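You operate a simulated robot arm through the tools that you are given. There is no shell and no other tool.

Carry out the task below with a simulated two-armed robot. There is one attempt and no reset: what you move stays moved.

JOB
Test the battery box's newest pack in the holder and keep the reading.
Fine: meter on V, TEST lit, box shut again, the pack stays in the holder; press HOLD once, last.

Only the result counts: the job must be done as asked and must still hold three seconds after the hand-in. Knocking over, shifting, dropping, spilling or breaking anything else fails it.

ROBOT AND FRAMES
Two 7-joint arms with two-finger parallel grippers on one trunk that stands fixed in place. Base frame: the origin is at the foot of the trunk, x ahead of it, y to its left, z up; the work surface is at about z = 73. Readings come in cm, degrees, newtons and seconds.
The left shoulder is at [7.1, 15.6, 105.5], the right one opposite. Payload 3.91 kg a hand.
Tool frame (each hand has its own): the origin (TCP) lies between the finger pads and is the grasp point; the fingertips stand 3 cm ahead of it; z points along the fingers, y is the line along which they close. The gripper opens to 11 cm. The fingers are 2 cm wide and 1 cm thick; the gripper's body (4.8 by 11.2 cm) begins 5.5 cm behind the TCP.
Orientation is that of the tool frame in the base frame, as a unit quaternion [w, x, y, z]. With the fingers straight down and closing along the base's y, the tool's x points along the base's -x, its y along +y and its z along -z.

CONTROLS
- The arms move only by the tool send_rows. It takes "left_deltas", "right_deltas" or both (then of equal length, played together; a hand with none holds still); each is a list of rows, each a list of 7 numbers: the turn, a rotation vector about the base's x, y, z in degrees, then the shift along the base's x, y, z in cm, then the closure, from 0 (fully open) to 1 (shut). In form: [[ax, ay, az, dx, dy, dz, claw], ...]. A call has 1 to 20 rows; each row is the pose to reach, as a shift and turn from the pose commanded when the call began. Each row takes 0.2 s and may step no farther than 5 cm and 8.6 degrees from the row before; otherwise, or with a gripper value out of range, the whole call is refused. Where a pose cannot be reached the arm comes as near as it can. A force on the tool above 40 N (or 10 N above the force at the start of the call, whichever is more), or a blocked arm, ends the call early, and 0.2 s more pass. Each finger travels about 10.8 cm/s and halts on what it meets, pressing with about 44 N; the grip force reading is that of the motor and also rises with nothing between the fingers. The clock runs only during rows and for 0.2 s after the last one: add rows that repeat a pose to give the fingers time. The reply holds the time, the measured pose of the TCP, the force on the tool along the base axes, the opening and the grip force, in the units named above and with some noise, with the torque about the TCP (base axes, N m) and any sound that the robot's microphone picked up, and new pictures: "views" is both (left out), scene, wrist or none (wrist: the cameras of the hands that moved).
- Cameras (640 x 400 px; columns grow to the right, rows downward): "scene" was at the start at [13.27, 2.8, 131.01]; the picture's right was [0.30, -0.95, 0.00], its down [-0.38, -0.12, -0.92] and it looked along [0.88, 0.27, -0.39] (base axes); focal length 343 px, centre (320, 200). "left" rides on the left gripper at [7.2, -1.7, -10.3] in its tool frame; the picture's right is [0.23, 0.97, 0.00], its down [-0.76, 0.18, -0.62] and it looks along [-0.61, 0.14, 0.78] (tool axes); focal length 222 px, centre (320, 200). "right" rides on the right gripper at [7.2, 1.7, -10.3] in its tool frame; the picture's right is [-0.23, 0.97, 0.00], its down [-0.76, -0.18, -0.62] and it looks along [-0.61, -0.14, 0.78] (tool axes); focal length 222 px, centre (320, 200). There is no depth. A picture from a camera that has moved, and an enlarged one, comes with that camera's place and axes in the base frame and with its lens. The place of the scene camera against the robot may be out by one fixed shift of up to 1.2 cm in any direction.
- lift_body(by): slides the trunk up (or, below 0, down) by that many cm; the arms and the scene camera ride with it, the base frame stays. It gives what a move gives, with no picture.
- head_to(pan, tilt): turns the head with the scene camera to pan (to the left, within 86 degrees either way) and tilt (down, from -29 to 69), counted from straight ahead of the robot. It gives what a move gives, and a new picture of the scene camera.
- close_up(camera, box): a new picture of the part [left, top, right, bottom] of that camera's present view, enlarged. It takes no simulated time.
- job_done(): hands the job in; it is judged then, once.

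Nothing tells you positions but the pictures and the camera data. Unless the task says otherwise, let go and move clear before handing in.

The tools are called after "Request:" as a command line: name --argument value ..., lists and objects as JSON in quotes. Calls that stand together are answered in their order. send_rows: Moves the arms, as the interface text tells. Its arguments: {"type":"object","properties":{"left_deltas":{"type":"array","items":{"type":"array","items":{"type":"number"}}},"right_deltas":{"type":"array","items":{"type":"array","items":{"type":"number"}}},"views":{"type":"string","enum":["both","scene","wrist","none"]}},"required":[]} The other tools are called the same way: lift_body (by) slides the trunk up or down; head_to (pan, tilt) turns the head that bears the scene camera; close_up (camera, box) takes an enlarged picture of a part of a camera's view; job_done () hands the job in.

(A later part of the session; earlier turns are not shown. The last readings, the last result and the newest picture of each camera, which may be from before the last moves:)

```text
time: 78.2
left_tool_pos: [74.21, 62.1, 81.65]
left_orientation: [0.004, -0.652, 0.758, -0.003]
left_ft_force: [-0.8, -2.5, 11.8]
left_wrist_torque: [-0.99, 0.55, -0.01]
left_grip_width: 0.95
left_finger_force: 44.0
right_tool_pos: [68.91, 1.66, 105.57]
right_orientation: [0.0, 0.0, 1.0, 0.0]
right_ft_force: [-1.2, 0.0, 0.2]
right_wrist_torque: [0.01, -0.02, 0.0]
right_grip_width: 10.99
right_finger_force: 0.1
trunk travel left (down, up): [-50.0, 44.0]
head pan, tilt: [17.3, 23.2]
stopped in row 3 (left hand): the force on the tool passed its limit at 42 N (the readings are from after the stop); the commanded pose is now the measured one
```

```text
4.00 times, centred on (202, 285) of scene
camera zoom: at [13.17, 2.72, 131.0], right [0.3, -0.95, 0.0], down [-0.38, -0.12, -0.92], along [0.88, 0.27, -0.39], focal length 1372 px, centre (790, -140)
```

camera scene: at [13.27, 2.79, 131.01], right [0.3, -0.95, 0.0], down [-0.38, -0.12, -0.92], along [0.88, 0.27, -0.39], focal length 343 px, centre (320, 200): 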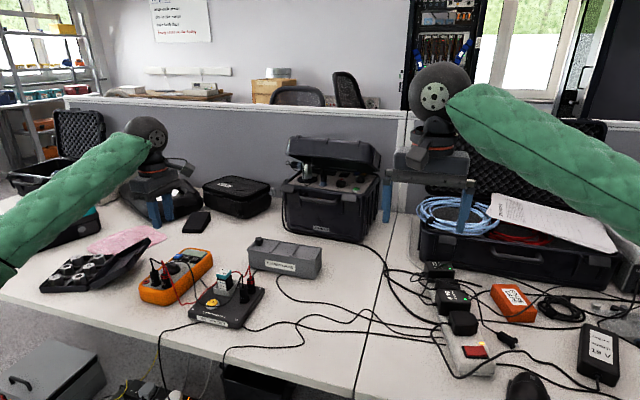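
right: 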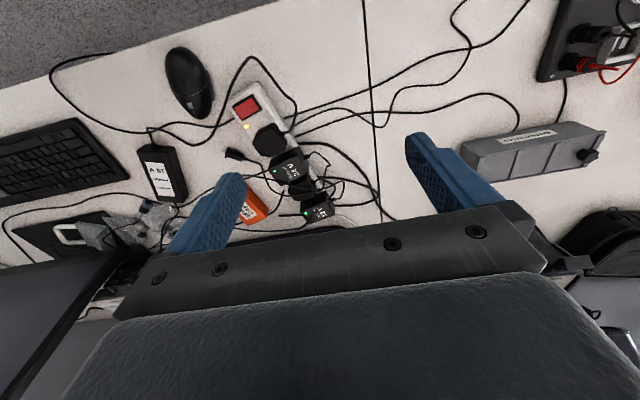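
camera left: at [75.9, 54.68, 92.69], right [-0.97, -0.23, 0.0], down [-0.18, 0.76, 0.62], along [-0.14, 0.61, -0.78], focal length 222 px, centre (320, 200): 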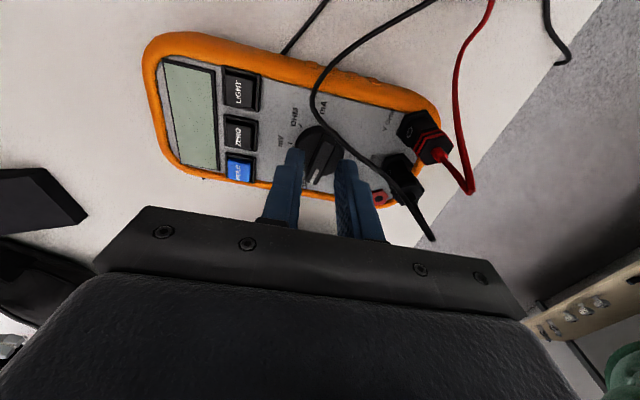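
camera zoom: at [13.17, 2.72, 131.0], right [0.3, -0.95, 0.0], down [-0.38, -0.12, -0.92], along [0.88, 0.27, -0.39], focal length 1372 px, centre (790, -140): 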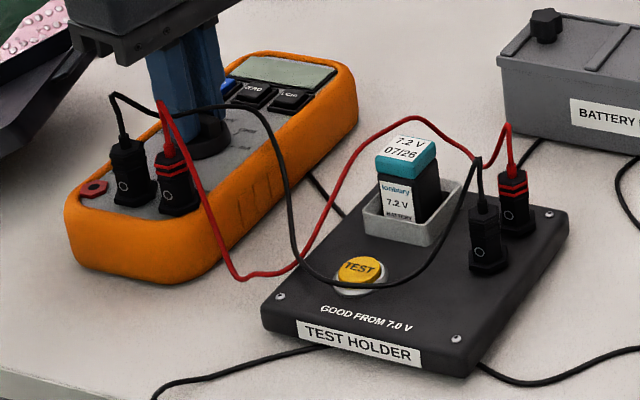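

The spike stopped the call; the hold is now at ~12 N, which should be enough pinning. I try twisting −8° at this pressure, slowly.

Request:
send_rows --left_deltas '[[0, 0, -1, 0, 0, 0, 1], [0, 0, -2, 0, 0, 0, 1], [0, 0, -3, 0, 0, 0, 1], [0, 0, -4, 0, 0, 0, 1], [0, 0, -5, 0, 0, 0, 1], [0, 0, -6, 0, 0, 0, 1], [0, 0, -7, 0, 0, 0, 1], [0, 0, -8, 0, 0, 0, 1]]' --views "none"

Request:
close_up --camera "left" --box '[250, 80, 390, 200]'

Request:
close_up --camera "scene" --box '[130, 235, 275, 335]'

```text
time: 80.0
left_tool_pos: [74.27, 62.0, 81.54]
left_orientation: [0.003, -0.597, 0.802, -0.002]
left_ft_force: [6.0, 2.5, 19.8]
left_wrist_torque: [-0.3, 0.21, -0.01]
left_grip_width: 0.93
left_finger_force: 44.7
right_tool_pos: [68.88, 1.53, 105.61]
right_orientation: [0.0, 0.0, 1.0, 0.0]
right_ft_force: [0.6, -0.6, 0.7]
right_wrist_torque: [-0.01, 0.01, 0.03]
right_grip_width: 11.0
right_finger_force: 0.0
trunk travel left (down, up): [-50.0, 44.0]
head pan, tilt: [17.3, 23.2]
```

```text
3.33 times, centred on (320, 140) of left
camera zoom: at [73.65, 54.51, 91.82], right [-1.0, 0.06, -0.01], down [0.04, 0.78, 0.62], along [0.05, 0.62, -0.78], focal length 740 px, centre (320, 400)
```

zoom: 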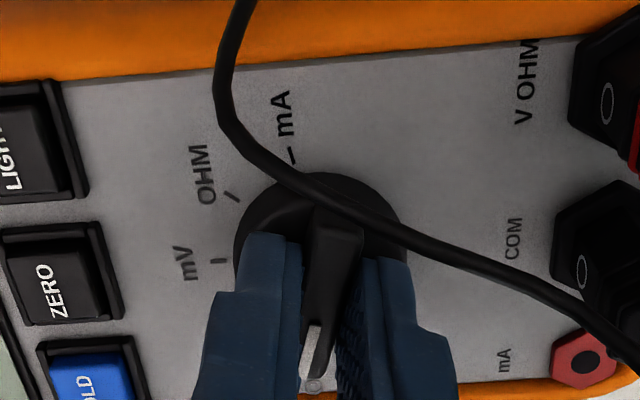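

```text
4.00 times, centred on (202, 285) of scene
camera zoom: at [13.18, 2.69, 131.03], right [0.3, -0.95, 0.0], down [-0.38, -0.12, -0.92], along [0.88, 0.27, -0.39], focal length 1372 px, centre (790, -140)
```

zoom: 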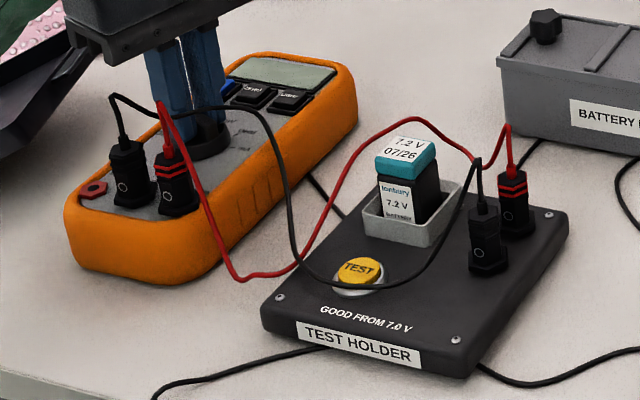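

The dial now turns while the meter stays put. I continue another −16° at the same pressure.

Request:
send_rows --left_deltas '[[0, 0, -1, 0, 0, 0.03, 1], [0, 0, -2.2, 0, 0, 0.03, 1], [0, 0, -3.4, 0, 0, 0.03, 1], [0, 0, -4.6, 0, 0, 0.03, 1], [0, 0, -5.8, 0, 0, 0.03, 1], [0, 0, -7, 0, 0, 0.03, 1], [0, 0, -8.2, 0, 0, 0.03, 1], [0, 0, -9.4, 0, 0, 0.03, 1], [0, 0, -10.6, 0, 0, 0.03, 1], [0, 0, -11.8, 0, 0, 0.03, 1], [0, 0, -13, 0, 0, 0.03, 1], [0, 0, -14.2, 0, 0, 0.03, 1], [0, 0, -15.4, 0, 0, 0.03, 1], [0, 0, -16, 0, 0, 0.03, 1]]' --views "none"

Request:
close_up --camera "left" --box '[250, 80, 390, 200]'

Request:
close_up --camera "scene" --box '[130, 235, 275, 335]'

```text
time: 83.0
left_tool_pos: [74.22, 61.95, 81.55]
left_orientation: [0.002, -0.479, 0.878, -0.002]
left_ft_force: [0.5, 4.5, 18.3]
left_wrist_torque: [0.08, 0.33, -0.03]
left_grip_width: 0.97
left_finger_force: 44.0
right_tool_pos: [68.85, 1.62, 105.61]
right_orientation: [0.0, 0.0, 1.0, 0.001]
right_ft_force: [-0.6, -0.1, 0.1]
right_wrist_torque: [0.01, 0.0, 0.0]
right_grip_width: 11.01
right_finger_force: 0.1
trunk travel left (down, up): [-50.0, 44.0]
head pan, tilt: [17.3, 23.2]
```

```text
3.33 times, centred on (320, 140) of left
camera zoom: at [71.6, 54.95, 91.82], right [-0.94, 0.34, -0.01], down [0.26, 0.74, 0.62], along [0.22, 0.59, -0.78], focal length 740 px, centre (320, 400)
```

zoom: 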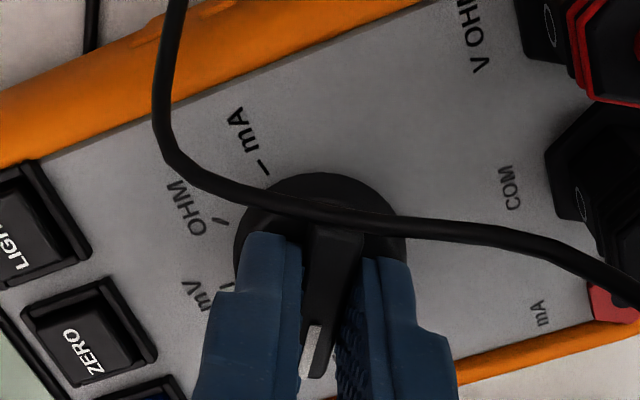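

```text
4.00 times, centred on (202, 285) of scene
camera zoom: at [13.14, 2.71, 131.03], right [0.3, -0.95, 0.0], down [-0.38, -0.12, -0.92], along [0.88, 0.27, -0.39], focal length 1372 px, centre (790, -140)
```

zoom: 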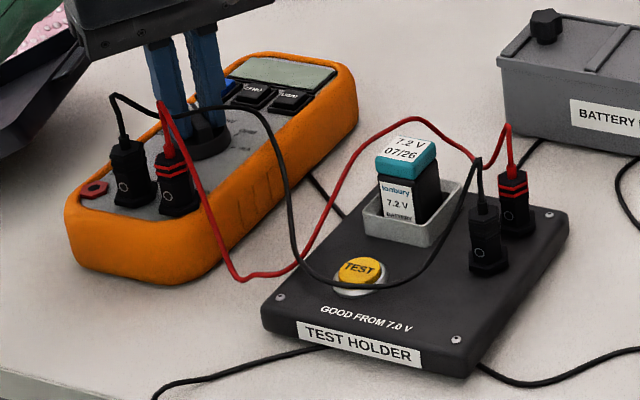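

The dial follows and the meter stays fixed. I turn the remaining −16° to reach V.

Request:
send_rows --left_deltas '[[0, 0, -1, 0, 0, 0.03, 1], [0, 0, -2.2, 0, 0, 0.03, 1], [0, 0, -3.4, 0, 0, 0.03, 1], [0, 0, -4.6, 0, 0, 0.03, 1], [0, 0, -5.8, 0, 0, 0.03, 1], [0, 0, -7, 0, 0, 0.03, 1], [0, 0, -8.2, 0, 0, 0.03, 1], [0, 0, -9.4, 0, 0, 0.03, 1], [0, 0, -10.6, 0, 0, 0.03, 1], [0, 0, -11.8, 0, 0, 0.03, 1], [0, 0, -13, 0, 0, 0.03, 1], [0, 0, -14.2, 0, 0, 0.03, 1], [0, 0, -15.4, 0, 0, 0.03, 1], [0, 0, -16, 0, 0, 0.03, 1]]' --views "none"

Request:
close_up --camera "left" --box '[230, 60, 410, 200]'

Request:
close_up --camera "scene" --box '[130, 235, 275, 335]'

```text
time: 86.0
left_tool_pos: [74.17, 61.96, 81.57]
left_orientation: [0.002, -0.353, 0.936, -0.002]
left_ft_force: [-6.7, 0.8, 13.2]
left_wrist_torque: [0.22, 0.28, 0.01]
left_grip_width: 0.96
left_finger_force: 43.9
right_tool_pos: [68.87, 1.59, 105.61]
right_orientation: [0.0, 0.0, 1.0, 0.0]
right_ft_force: [0.8, 0.9, -0.4]
right_wrist_torque: [-0.02, 0.0, 0.0]
right_grip_width: 11.01
right_finger_force: 0.0
trunk travel left (down, up): [-50.0, 44.0]
head pan, tilt: [17.3, 23.2]
```

```text
2.86 times, centred on (320, 130) of left
camera zoom: at [69.77, 55.95, 91.82], right [-0.81, 0.58, -0.01], down [0.45, 0.64, 0.62], along [0.37, 0.5, -0.78], focal length 635 px, centre (320, 400)
```

zoom: 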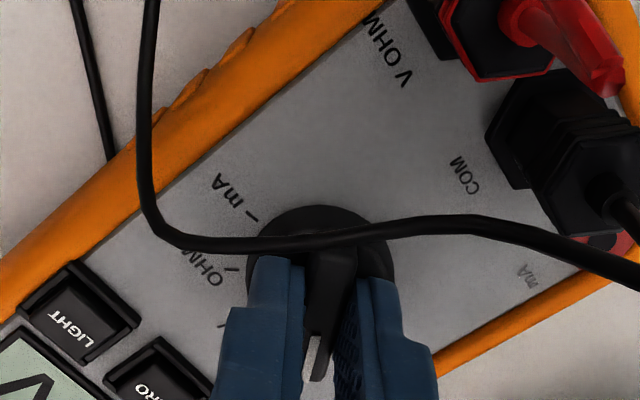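

```text
4.00 times, centred on (202, 285) of scene
camera zoom: at [13.13, 2.72, 131.03], right [0.3, -0.95, 0.0], down [-0.38, -0.12, -0.92], along [0.88, 0.27, -0.39], focal length 1372 px, centre (790, -140)
```

zoom: 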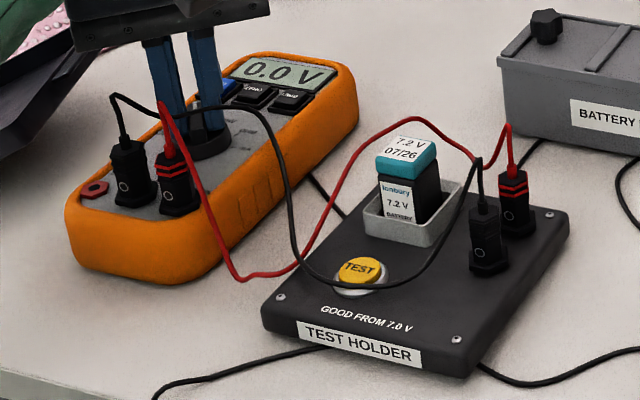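

The display reads "0.0 V": the meter is on V. I ease off the pressure (cancelling the small side force), open the fingers and rise.

Request:
send_rows --left_deltas '[[0, 0, 0, -0.08, 0, 0.05, 1], [0, 0, 0, -0.08, 0, 0.15, 1], [0, 0, 0, -0.08, 0, 0.2, 1], [0, 0, 0, -0.08, 0, 0.2, 0.92], [0, 0, 0, -0.08, 0, 0.2, 0.85], [0, 0, 0, -0.08, 0, 0.2, 0.8], [0, 0, 0, -0.08, 0, 0.2, 0.8], [0, 0, 0, -0.08, 0, 1, 0.8], [0, 0, 0, -0.08, 0, 3, 0.8]]' --views "wrist"

Request:
close_up --camera "scene" --box '[130, 235, 275, 335]'

Request:
close_up --camera "left" --box '[220, 60, 420, 200]'

```text
time: 88.0
left_tool_pos: [74.14, 62.02, 84.64]
left_orientation: [0.001, -0.352, 0.936, -0.002]
left_ft_force: [0.4, -0.3, -0.1]
left_wrist_torque: [0.02, -0.06, 0.0]
left_grip_width: 2.2
left_finger_force: 0.1
right_tool_pos: [68.92, 1.54, 105.6]
right_orientation: [0.0, 0.001, 1.0, 0.0]
right_ft_force: [0.4, 0.0, -0.6]
right_wrist_torque: [-0.03, 0.0, -0.01]
right_grip_width: 11.0
right_finger_force: 0.0
trunk travel left (down, up): [-50.0, 44.0]
head pan, tilt: [17.3, 23.2]
camera left: at [69.74, 55.97, 94.86], right [-0.81, 0.58, -0.01], down [0.45, 0.64, 0.62], along [0.37, 0.5, -0.78], focal length 222 px, centre (320, 200)
```

left: 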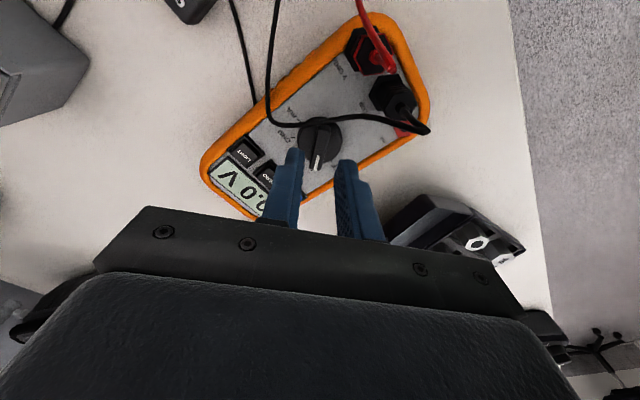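

```text
4.00 times, centred on (202, 285) of scene
camera zoom: at [13.23, 2.76, 131.01], right [0.3, -0.95, 0.0], down [-0.38, -0.12, -0.92], along [0.88, 0.27, -0.39], focal length 1372 px, centre (790, -140)
```

zoom: 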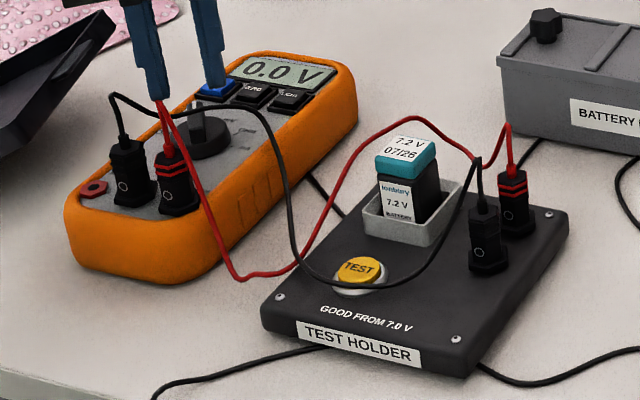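

```text
2.86 times, centred on (320, 130) of left
camera zoom: at [69.74, 55.97, 94.86], right [-0.81, 0.58, -0.01], down [0.45, 0.64, 0.62], along [0.37, 0.5, -0.78], focal length 635 px, centre (320, 400)
```

zoom: 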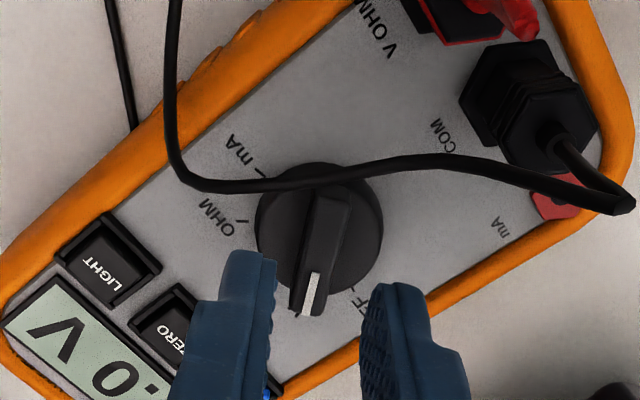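

The dial stays on V, showing 0.0 V, and the meter hasn't shifted. Next is TEST: I rise, yaw back to zero and go over the holder to inspect the button and the leads around it.

Request:
send_rows --left_deltas '[[0, 0, 0, 0, 0, 3, 0.85], [0, 0, -7, 0, 0, 7, 0.9], [0, 0, -14, 0, 0, 10.5, 1], [0, 0, -21, -0.8, -3.5, 10.5, 1], [0, 0, -28, -1.6, -7, 10.5, 1], [0, 0, -35, -2.4, -10.5, 10.5, 1], [0, 0, -41.3, -3.2, -14, 10.5, 1], [0, 0, -41.3, -4.1, -15, 10.5, 1], [0, 0, -41.3, -4.1, -15, 10.5, 1]]' --views "wrist"

Request:
close_up --camera "left" --box '[240, 20, 420, 150]'

Request:
close_up --camera "scene" --box '[190, 250, 270, 315]'

```text
time: 90.0
left_tool_pos: [70.2, 47.15, 94.93]
left_orientation: [0.001, 0.0, 1.0, -0.003]
left_ft_force: [0.0, 0.1, -0.4]
left_wrist_torque: [-0.03, 0.0, -0.01]
left_grip_width: 0.0
left_finger_force: 37.7
right_tool_pos: [68.98, 1.64, 105.57]
right_orientation: [0.001, 0.0, 1.0, 0.001]
right_ft_force: [0.2, -0.3, 0.1]
right_wrist_torque: [0.01, 0.04, 0.0]
right_grip_width: 10.99
right_finger_force: 0.1
trunk travel left (down, up): [-50.0, 44.0]
head pan, tilt: [17.3, 23.2]
camera left: at [62.83, 45.4, 105.19], right [-0.23, 0.97, -0.01], down [0.76, 0.18, 0.62], along [0.61, 0.14, -0.78], focal length 222 px, centre (320, 200)
```

left: 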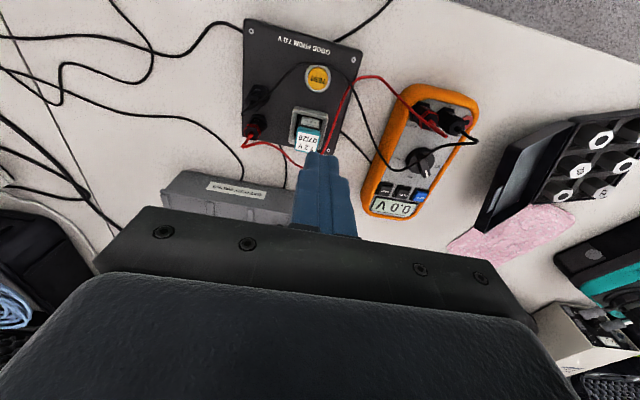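

```text
3.08 times, centred on (330, 85) of left
camera zoom: at [62.83, 45.4, 105.19], right [-0.23, 0.97, -0.01], down [0.76, 0.18, 0.62], along [0.61, 0.14, -0.78], focal length 684 px, centre (289, 554)
```

zoom: 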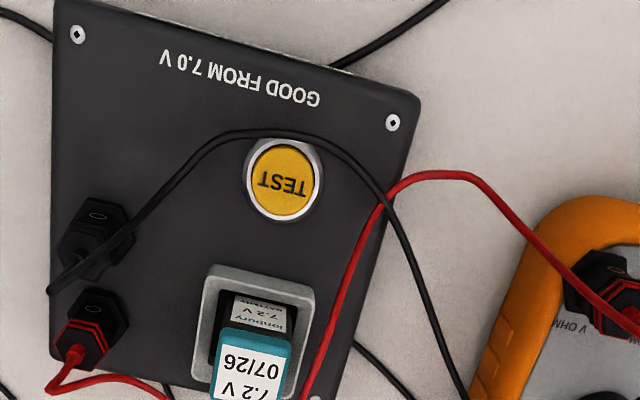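

```text
6.15 times, centred on (230, 282) of scene
camera zoom: at [13.3, 2.77, 131.01], right [0.3, -0.95, 0.0], down [-0.38, -0.12, -0.92], along [0.88, 0.27, -0.4], focal length 2110 px, centre (874, -308)
```

zoom: 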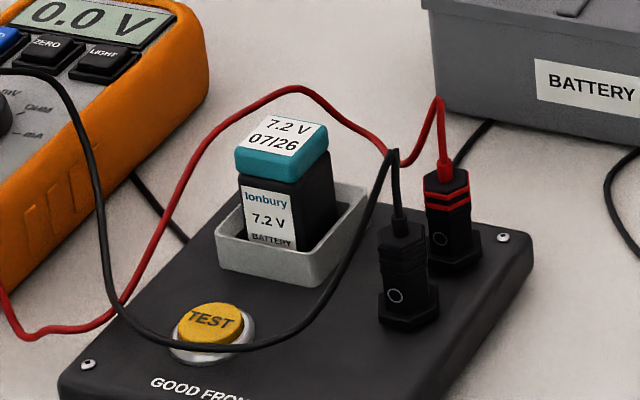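

The TEST button centre is about (68.0, 46.4), with the black lead curving 1.6 cm in front of it. I bring the closed fingertips down over the button, stopping above it to check.

Request:
send_rows --left_deltas '[[0, 0, 0, -1, -0.4, -2, 1], [0, 0, 0, -1.95, -0.65, -5, 1], [0, 0, 0, -1.95, -0.65, -8, 1], [0, 0, 0, -1.95, -0.65, -11, 1], [0, 0, 0, -1.95, -0.65, -12.5, 1], [0, 0, 0, -1.95, -0.65, -13.3, 1], [0, 0, 0, -1.95, -0.65, -13.3, 1]]' --views "wrist"

Request:
close_up --camera "left" --box '[250, 90, 400, 200]'

Request:
close_up --camera "scene" --box '[190, 250, 270, 315]'

```text
time: 91.7
left_tool_pos: [68.02, 46.51, 81.74]
left_orientation: [0.002, 0.0, 1.0, -0.004]
left_ft_force: [-0.6, 1.3, -1.2]
left_wrist_torque: [0.0, -0.01, -0.03]
left_grip_width: 0.0
left_finger_force: 37.8
right_tool_pos: [69.01, 1.74, 105.47]
right_orientation: [0.0, -0.001, 1.0, 0.0]
right_ft_force: [-0.2, -0.1, 0.0]
right_wrist_torque: [-0.02, -0.02, -0.03]
right_grip_width: 10.99
right_finger_force: 0.2
trunk travel left (down, up): [-50.0, 44.0]
head pan, tilt: [17.3, 23.2]
camera left: at [60.83, 44.71, 91.97], right [-0.23, 0.97, -0.01], down [0.76, 0.18, 0.62], along [0.61, 0.14, -0.78], focal length 222 px, centre (320, 200)
```

left: 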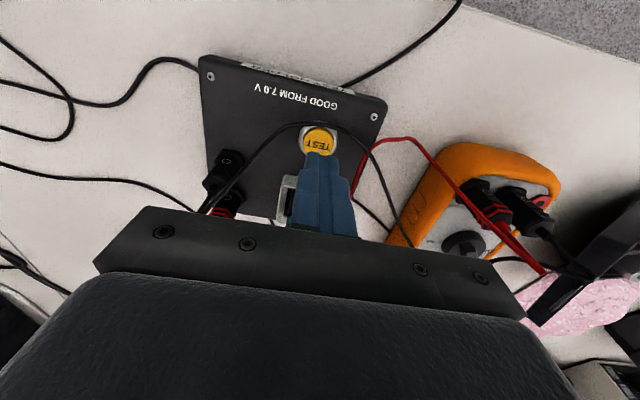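

```text
3.64 times, centred on (325, 145) of left
camera zoom: at [60.83, 44.71, 91.97], right [-0.23, 0.97, -0.01], down [0.76, 0.18, 0.62], along [0.61, 0.14, -0.78], focal length 808 px, centre (302, 400)
```

zoom: 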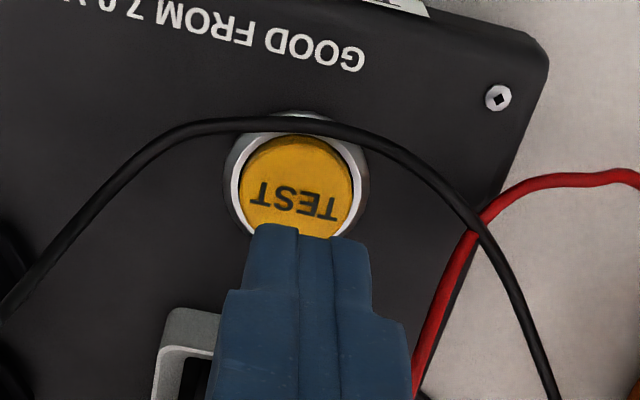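

```text
6.15 times, centred on (230, 282) of scene
camera zoom: at [13.27, 2.78, 131.01], right [0.3, -0.95, 0.0], down [-0.38, -0.12, -0.92], along [0.88, 0.27, -0.39], focal length 2110 px, centre (874, -308)
```

zoom: 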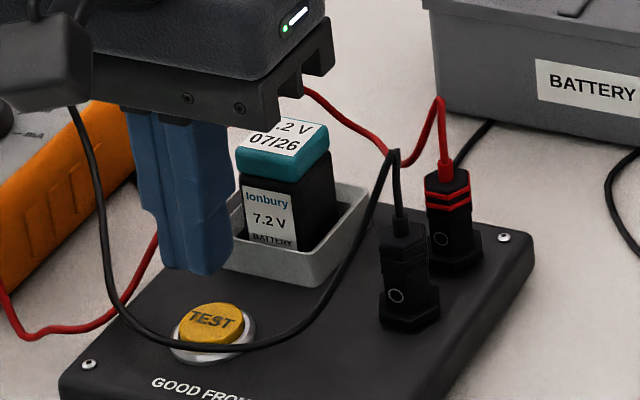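

The fingertips are centred over TEST, about 3 cm above. I lower carefully to near contact.

Request:
send_rows --left_deltas '[[0, 0, 0, 0.05, -0.08, -0.6, 1], [0, 0, 0, 0.05, -0.08, -1.2, 1], [0, 0, 0, 0.05, -0.08, -1.8, 1], [0, 0, 0, 0.05, -0.08, -2.1, 1], [0, 0, 0, 0.05, -0.08, -2.1, 1]]' --views "none"

Request:
close_up --camera "left" --box '[250, 90, 400, 200]'

Request:
close_up --camera "scene" --box '[190, 265, 250, 310]'

```text
time: 92.8
left_tool_pos: [68.17, 46.3, 79.61]
left_orientation: [-0.001, 0.0, 1.0, -0.003]
left_ft_force: [0.0, 0.0, 0.4]
left_wrist_torque: [-0.01, -0.02, 0.0]
left_grip_width: 0.01
left_finger_force: 37.7
right_tool_pos: [68.99, 1.56, 105.49]
right_orientation: [-0.001, 0.0, 1.0, 0.0]
right_ft_force: [0.1, -0.1, -0.3]
right_wrist_torque: [0.0, -0.01, 0.02]
right_grip_width: 11.02
right_finger_force: 0.0
trunk travel left (down, up): [-50.0, 44.0]
head pan, tilt: [17.3, 23.2]
```

```text
3.64 times, centred on (325, 145) of left
camera zoom: at [60.89, 44.64, 89.84], right [-0.23, 0.97, -0.01], down [0.76, 0.18, 0.62], along [0.61, 0.14, -0.78], focal length 808 px, centre (302, 400)
```

zoom: 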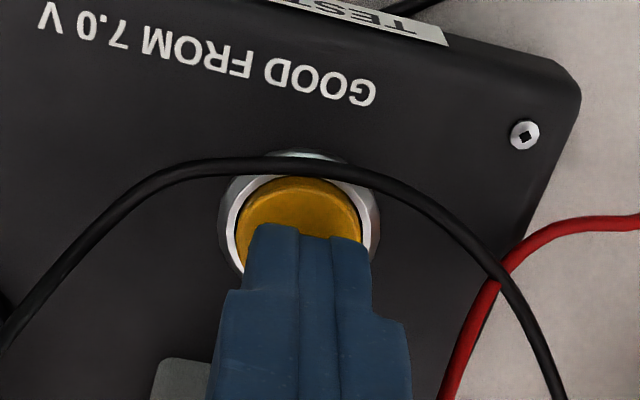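

```text
8.89 times, centred on (220, 288) of scene
camera zoom: at [13.27, 2.79, 131.01], right [0.3, -0.95, 0.0], down [-0.38, -0.12, -0.92], along [0.88, 0.27, -0.39], focal length 3048 px, centre (1209, -578)
```

zoom: 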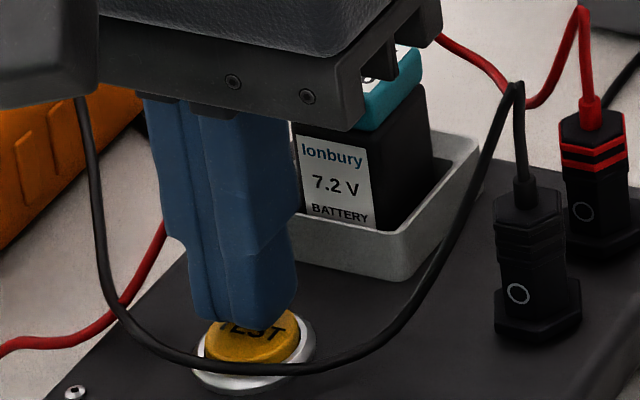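

Nearly touching. I press down in 0.2 cm steps until the button gives, with force monitoring.

Request:
send_rows --left_deltas '[[0, 0, 0, -0.05, 0.05, -0.2, 1], [0, 0, 0, -0.05, 0.05, -0.4, 1], [0, 0, 0, -0.05, 0.05, -0.4, 1]]' --views "none"

Request:
close_up --camera "scene" --box '[130, 235, 275, 335]'

```text
time: 93.7
left_tool_pos: [68.1, 46.37, 79.34]
left_orientation: [0.001, 0.001, 1.0, -0.003]
left_ft_force: [-0.3, 0.5, 0.0]
left_wrist_torque: [-0.01, -0.01, 0.01]
left_grip_width: 0.02
left_finger_force: 38.5
right_tool_pos: [68.99, 1.6, 105.57]
right_orientation: [0.001, 0.0, 1.0, 0.0]
right_ft_force: [0.4, 0.3, 0.2]
right_wrist_torque: [0.02, 0.0, 0.01]
right_grip_width: 10.99
right_finger_force: 0.2
trunk travel left (down, up): [-50.0, 44.0]
head pan, tilt: [17.3, 23.2]
```

```text
4.00 times, centred on (202, 285) of scene
camera zoom: at [13.27, 2.79, 131.01], right [0.3, -0.95, 0.0], down [-0.38, -0.12, -0.92], along [0.88, 0.27, -0.39], focal length 1372 px, centre (790, -140)
```

zoom: 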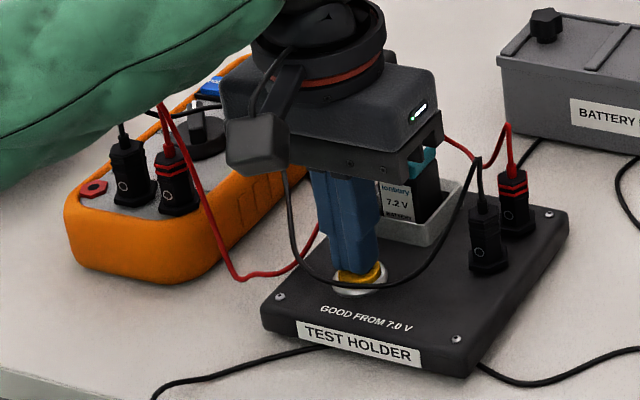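

No contact force yet. I keep lowering in small steps.

Request:
send_rows --left_deltas '[[0, 0, 0, 0, 0, -0.15, 1], [0, 0, 0, 0, 0, -0.3, 1], [0, 0, 0, 0, 0, -0.3, 1]]' --views "none"

Request:
close_up --camera "scene" --box '[190, 265, 250, 310]'

Request:
close_up --camera "left" --box '[250, 90, 400, 200]'

```text
time: 94.5
left_tool_pos: [68.12, 46.6, 78.99]
left_orientation: [0.002, 0.0, 1.0, -0.004]
left_ft_force: [-0.9, 1.8, 3.4]
left_wrist_torque: [0.03, 0.0, -0.02]
left_grip_width: 0.0
left_finger_force: 37.7
right_tool_pos: [68.94, 1.74, 105.52]
right_orientation: [0.0, 0.001, 1.0, 0.0]
right_ft_force: [-0.1, 0.2, -0.1]
right_wrist_torque: [0.02, -0.04, -0.02]
right_grip_width: 11.01
right_finger_force: 0.1
trunk travel left (down, up): [-50.0, 44.0]
head pan, tilt: [17.3, 23.2]
heard: click
```

```text
8.89 times, centred on (220, 288) of scene
camera zoom: at [13.24, 2.78, 131.02], right [0.3, -0.95, 0.0], down [-0.38, -0.12, -0.92], along [0.88, 0.27, -0.39], focal length 3048 px, centre (1209, -578)
```

zoom: 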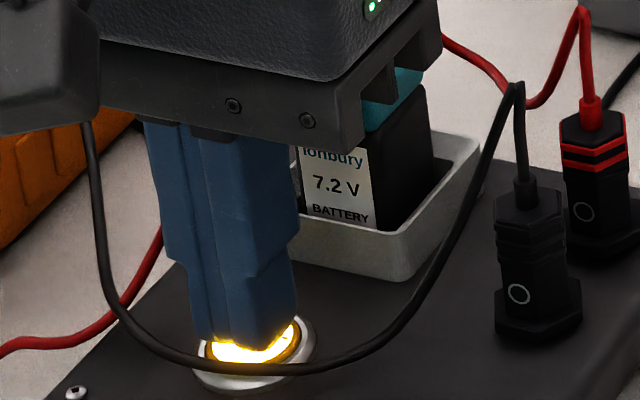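

```text
3.64 times, centred on (325, 145) of left
camera zoom: at [60.82, 44.7, 89.18], right [-0.23, 0.97, -0.01], down [0.76, 0.18, 0.62], along [0.61, 0.14, -0.78], focal length 808 px, centre (302, 400)
```

zoom: 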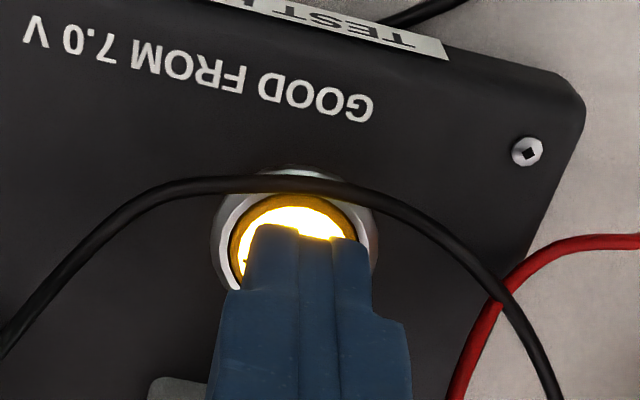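

A click, and TEST is lit. I lift straight up and check that it stays lit and the meter reads.

Request:
send_rows --left_deltas '[[0, 0, 0, 0, 0, 0.5, 1], [0, 0, 0, 0, 0, 2, 1], [0, 0, 0, 0, 0, 5, 1], [0, 0, 0, 0, 0, 9, 1], [0, 0, 0, 0, 0, 13, 1], [0, 0, 0, 0, 0, 16, 1]]' --views "scene"

Request:
close_up --camera "scene" --box '[130, 235, 275, 335]'

Request:
close_up --camera "left" --box '[240, 20, 480, 200]'

```text
time: 95.8
left_tool_pos: [68.15, 46.27, 95.0]
left_orientation: [0.001, 0.0, 1.0, -0.003]
left_ft_force: [0.1, -0.2, 0.1]
left_wrist_torque: [0.03, 0.01, 0.01]
left_grip_width: 0.01
left_finger_force: 37.5
right_tool_pos: [68.96, 1.62, 105.52]
right_orientation: [0.001, 0.0, 1.0, 0.0]
right_ft_force: [-0.4, -0.5, -0.3]
right_wrist_torque: [0.0, 0.02, 0.01]
right_grip_width: 10.99
right_finger_force: 0.1
trunk travel left (down, up): [-50.0, 44.0]
head pan, tilt: [17.3, 23.2]
camera scene: at [13.22, 2.75, 131.01], right [0.3, -0.95, 0.0], down [-0.38, -0.12, -0.92], along [0.88, 0.27, -0.39], focal length 343 px, centre (320, 200)
```

scene: 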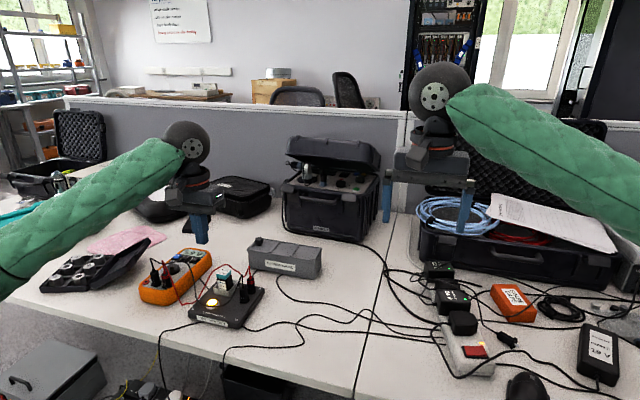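

```text
4.00 times, centred on (202, 285) of scene
camera zoom: at [13.22, 2.75, 131.01], right [0.3, -0.95, 0.0], down [-0.38, -0.12, -0.92], along [0.88, 0.27, -0.39], focal length 1372 px, centre (790, -140)
```

zoom: 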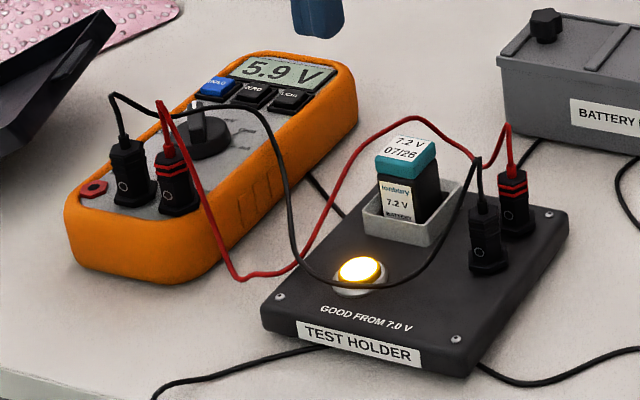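

```text
2.22 times, centred on (360, 110) of left
camera zoom: at [60.88, 44.73, 105.23], right [-0.23, 0.97, -0.01], down [0.76, 0.18, 0.62], along [0.61, 0.14, -0.78], focal length 494 px, centre (231, 400)
```

zoom: 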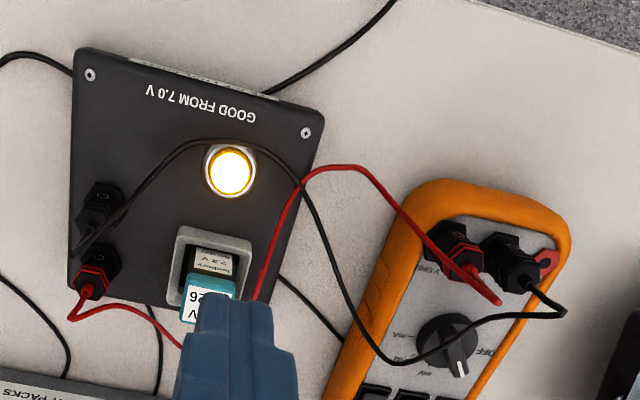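

TEST stays lit and the meter shows 5.9 V. Before holding, I wait a moment to see whether the reading is still settling.

Request:
send_rows --left_deltas '[[0, 0, 0, 0, 1, 0, 1], [0, 0, 0, 0, 2, 0, 1], [0, 0, 0, 0, 2, 0, 1], [0, 0, 0, 0, 2, 0, 1], [0, 0, 0, 0, 2, 0, 1], [0, 0, 0, 0, 2, 0, 1], [0, 0, 0, 0, 2, 0, 1], [0, 0, 0, 0, 2, 0, 1], [0, 0, 0, 0, 2, 0, 1], [0, 0, 0, 0, 2, 0, 1]]' --views "none"

Request:
close_up --camera "scene" --box '[150, 240, 220, 290]'

```text
time: 98.0
left_tool_pos: [68.2, 48.4, 94.88]
left_orientation: [0.001, 0.0, 1.0, -0.004]
left_ft_force: [0.4, 0.0, 1.0]
left_wrist_torque: [0.0, -0.01, -0.03]
left_grip_width: 0.0
left_finger_force: 37.7
right_tool_pos: [68.98, 1.73, 105.56]
right_orientation: [0.0, 0.0, 1.0, 0.0]
right_ft_force: [0.3, 0.2, 0.2]
right_wrist_torque: [0.01, 0.02, -0.01]
right_grip_width: 11.01
right_finger_force: 0.1
trunk travel left (down, up): [-50.0, 44.0]
head pan, tilt: [17.3, 23.2]
```

```text
8.00 times, centred on (185, 265) of scene
camera zoom: at [13.27, 2.79, 131.01], right [0.3, -0.95, 0.0], down [-0.38, -0.12, -0.92], along [0.88, 0.27, -0.39], focal length 2743 px, centre (1400, -320)
```

zoom: 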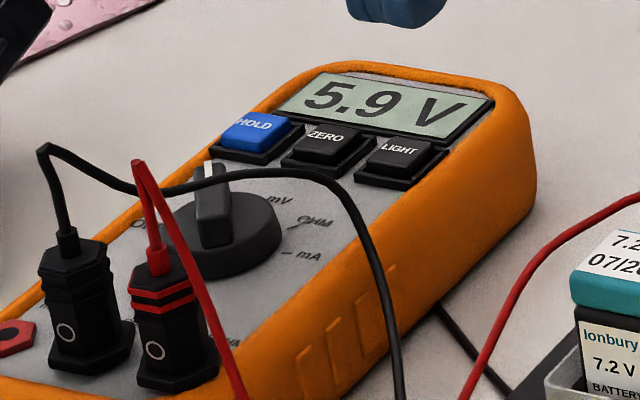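

The reading is steady at 5.9 V. Now I go over the HOLD button (about (80.0, 65.1)) at height, and check reach and the exact button position.

Request:
send_rows --left_deltas '[[0, 0, 0, 2, 3, -0.5, 1], [0, 0, 0, 4, 6, -1, 1], [0, 0, 0, 6, 9, -1.5, 1], [0, 0, 0, 8, 12, -2, 1], [0, 0, 0, 10, 15, -2.5, 1], [0, 0, 0, 11.8, 16.7, -3, 1], [0, 0, 0, 11.8, 16.7, -3, 1]]' --views "wrist"

Request:
close_up --camera "left" --box '[240, 40, 420, 170]'

Request:
close_up --camera "scene" --box '[150, 220, 230, 290]'

```text
time: 99.7
left_tool_pos: [79.99, 65.24, 91.89]
left_orientation: [0.001, 0.0, 1.0, -0.004]
left_ft_force: [-0.2, 0.1, 0.6]
left_wrist_torque: [-0.02, -0.02, 0.01]
left_grip_width: 0.04
left_finger_force: 37.9
right_tool_pos: [68.96, 1.65, 105.47]
right_orientation: [0.0, 0.0, 1.0, 0.0]
right_ft_force: [-0.5, -0.5, 0.0]
right_wrist_torque: [0.03, -0.01, 0.01]
right_grip_width: 11.01
right_finger_force: 0.0
trunk travel left (down, up): [-50.0, 44.0]
head pan, tilt: [17.3, 23.2]
camera left: at [72.62, 63.44, 102.09], right [-0.23, 0.97, -0.01], down [0.76, 0.18, 0.62], along [0.61, 0.14, -0.78], focal length 222 px, centre (320, 200)
```

left: 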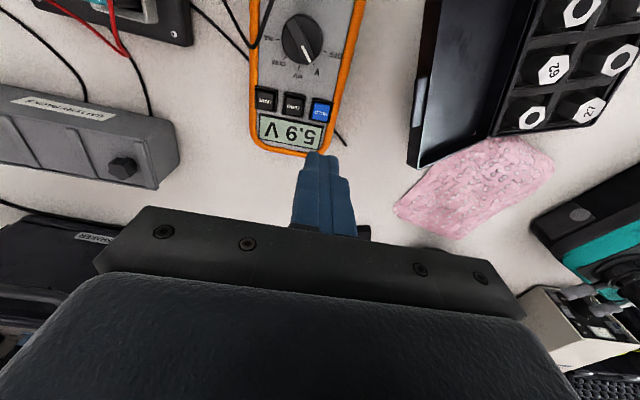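

```text
3.08 times, centred on (330, 105) of left
camera zoom: at [72.62, 63.44, 102.09], right [-0.23, 0.97, -0.01], down [0.76, 0.18, 0.62], along [0.61, 0.14, -0.78], focal length 684 px, centre (289, 492)
```

zoom: 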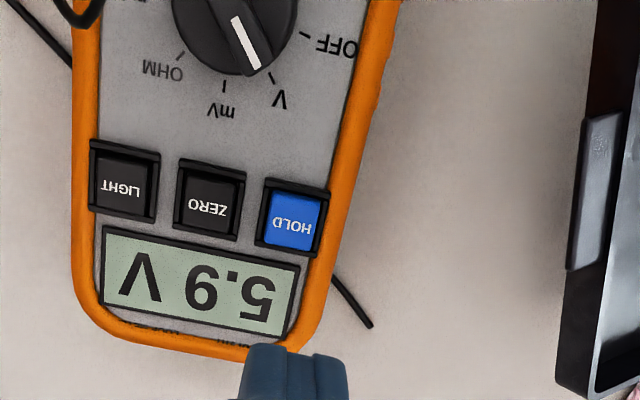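

```text
5.71 times, centred on (190, 255) of scene
camera zoom: at [13.24, 2.79, 131.02], right [0.3, -0.95, 0.0], down [-0.38, -0.12, -0.92], along [0.88, 0.27, -0.39], focal length 1959 px, centre (1063, -114)
```

zoom: 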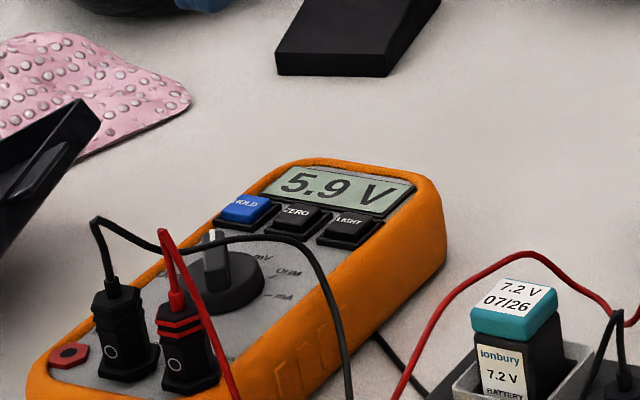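

The vertical reach is fine, the dial points at V, and HOLD is at about (80.25, 65.25). I descend to just above it and check.

Request:
send_rows --left_deltas '[[0, 0, 0, 0.25, 0.05, -2.5, 1], [0, 0, 0, 0.25, 0.05, -5, 1], [0, 0, 0, 0.25, 0.05, -7.5, 1], [0, 0, 0, 0.25, 0.05, -9.5, 1], [0, 0, 0, 0.25, 0.05, -10.4, 1], [0, 0, 0, 0.25, 0.05, -10.4, 1]]' --views "wrist"

Request:
close_up --camera "left" --box '[250, 90, 400, 200]'

Request:
close_up --camera "scene" --box '[160, 230, 220, 275]'

```text
time: 101.0
left_tool_pos: [80.24, 65.22, 81.45]
left_orientation: [0.001, 0.0, 1.0, -0.003]
left_ft_force: [1.0, -0.6, -0.2]
left_wrist_torque: [0.0, 0.0, 0.03]
left_grip_width: 0.0
left_finger_force: 37.5
right_tool_pos: [69.09, 1.76, 105.48]
right_orientation: [0.0, 0.0, 1.0, 0.0]
right_ft_force: [0.2, -0.9, 0.5]
right_wrist_torque: [0.0, -0.01, -0.02]
right_grip_width: 10.99
right_finger_force: 0.1
trunk travel left (down, up): [-50.0, 44.0]
head pan, tilt: [17.3, 23.2]
camera left: at [72.91, 63.49, 91.74], right [-0.23, 0.97, -0.01], down [0.76, 0.18, 0.62], along [0.61, 0.14, -0.78], focal length 222 px, centre (320, 200)
```

left: 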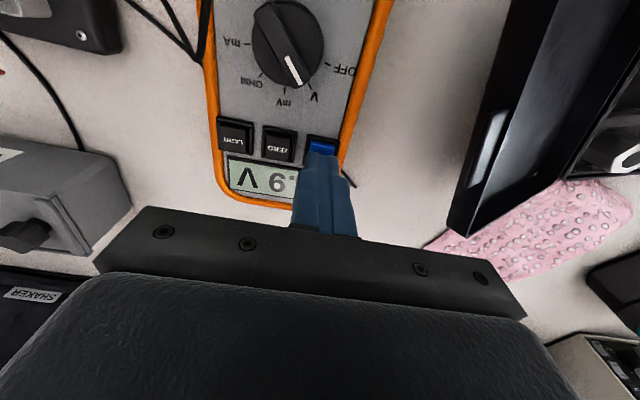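

```text
3.64 times, centred on (325, 145) of left
camera zoom: at [72.91, 63.49, 91.74], right [-0.23, 0.97, -0.01], down [0.76, 0.18, 0.62], along [0.61, 0.14, -0.78], focal length 808 px, centre (302, 400)
```

zoom: 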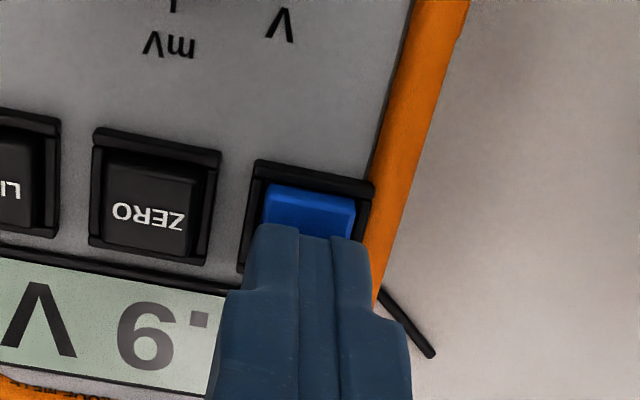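

```text
8.89 times, centred on (190, 252) of scene
camera zoom: at [13.27, 2.79, 131.01], right [0.3, -0.95, 0.0], down [-0.38, -0.12, -0.92], along [0.88, 0.27, -0.39], focal length 3048 px, centre (1476, -267)
```

zoom: 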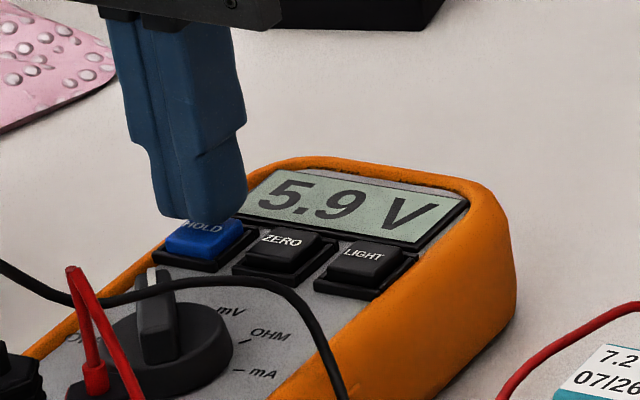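

Fingertips are centred above HOLD, about 0.8 cm above it. I go down 0.5 cm, then in tiny steps until one click.

Request:
send_rows --left_deltas '[[0, 0, 0, 0, 0, -0.3, 1], [0, 0, 0, 0, 0, -0.5, 1]]' --views "none"

Request:
close_up --camera "scene" --box '[160, 230, 220, 275]'

```text
time: 101.7
left_tool_pos: [80.24, 65.16, 81.0]
left_orientation: [0.001, 0.0, 1.0, -0.004]
left_ft_force: [0.2, 0.3, 2.2]
left_wrist_torque: [0.05, 0.05, 0.03]
left_grip_width: 0.0
left_finger_force: 37.8
right_tool_pos: [68.91, 1.71, 105.61]
right_orientation: [0.0, 0.0, 1.0, 0.0]
right_ft_force: [0.5, -0.1, -0.7]
right_wrist_torque: [0.0, 0.01, -0.03]
right_grip_width: 10.98
right_finger_force: 0.1
trunk travel left (down, up): [-50.0, 44.0]
head pan, tilt: [17.3, 23.2]
heard: click
```

```text
8.89 times, centred on (190, 252) of scene
camera zoom: at [13.26, 2.78, 131.02], right [0.3, -0.95, 0.0], down [-0.38, -0.12, -0.92], along [0.88, 0.27, -0.39], focal length 3048 px, centre (1476, -267)
```

zoom: 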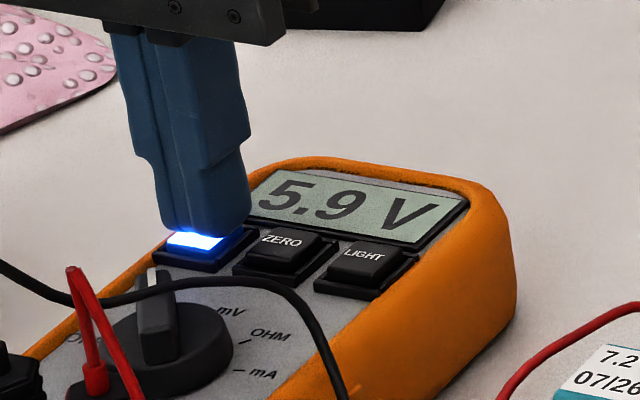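

One click and the HOLD button is lit. I lift straight up and move the hand clear.

Request:
send_rows --left_deltas '[[0, 0, 0, 0, 0, 0.6, 1], [0, 0, 0, 0, 0, 2.5, 1], [0, 0, 0, 0, 0, 6, 1], [0, 0, 0, 0, 0, 10.5, 1], [0, 0, 0, 0, 0, 15, 1], [0, 0, 0, -3, 1, 19, 1], [0, 0, 0, -7, 1, 22, 1], [0, 0, 0, -11, 1, 25, 1], [0, 0, 0, -11, 1, 25, 1]]' --views "both"

Request:
close_up --camera "scene" --box '[130, 235, 275, 335]'

Request:
close_up --camera "scene" --box '[235, 225, 335, 290]'

Request:
close_up --camera "scene" --box '[0, 160, 220, 310]'

```text
refused: row 6 steps farther than a row can; nothing moved
```

```text
4.00 times, centred on (202, 285) of scene
camera zoom: at [13.26, 2.78, 131.02], right [0.3, -0.95, 0.0], down [-0.38, -0.12, -0.92], along [0.88, 0.27, -0.39], focal length 1372 px, centre (790, -140)
```

zoom: 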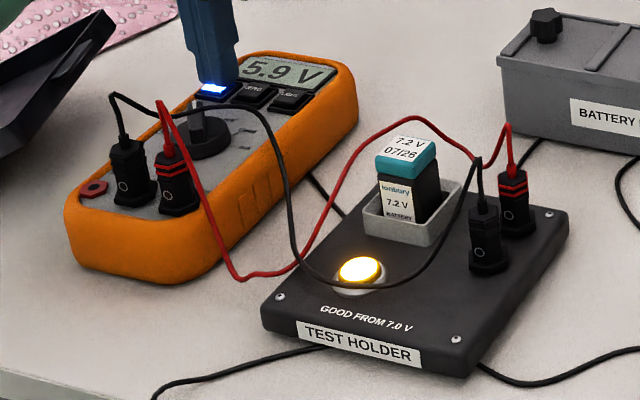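

```text
6.15 times, centred on (285, 258) of scene
camera zoom: at [13.26, 2.78, 131.02], right [0.3, -0.95, 0.0], down [-0.38, -0.12, -0.92], along [0.88, 0.27, -0.39], focal length 2110 px, centre (535, -154)
```

zoom: 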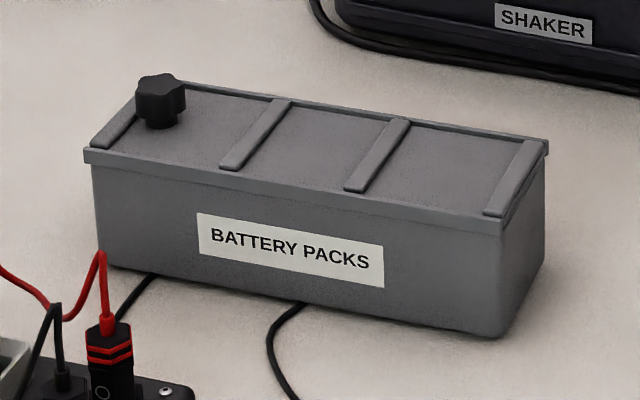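

```text
2.67 times, centred on (110, 235) of scene
camera zoom: at [13.26, 2.78, 131.02], right [0.3, -0.95, 0.0], down [-0.38, -0.12, -0.92], along [0.88, 0.27, -0.39], focal length 914 px, centre (880, 107)
```

zoom: 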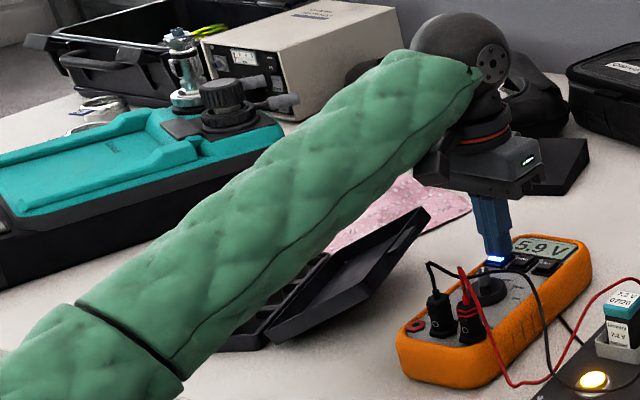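

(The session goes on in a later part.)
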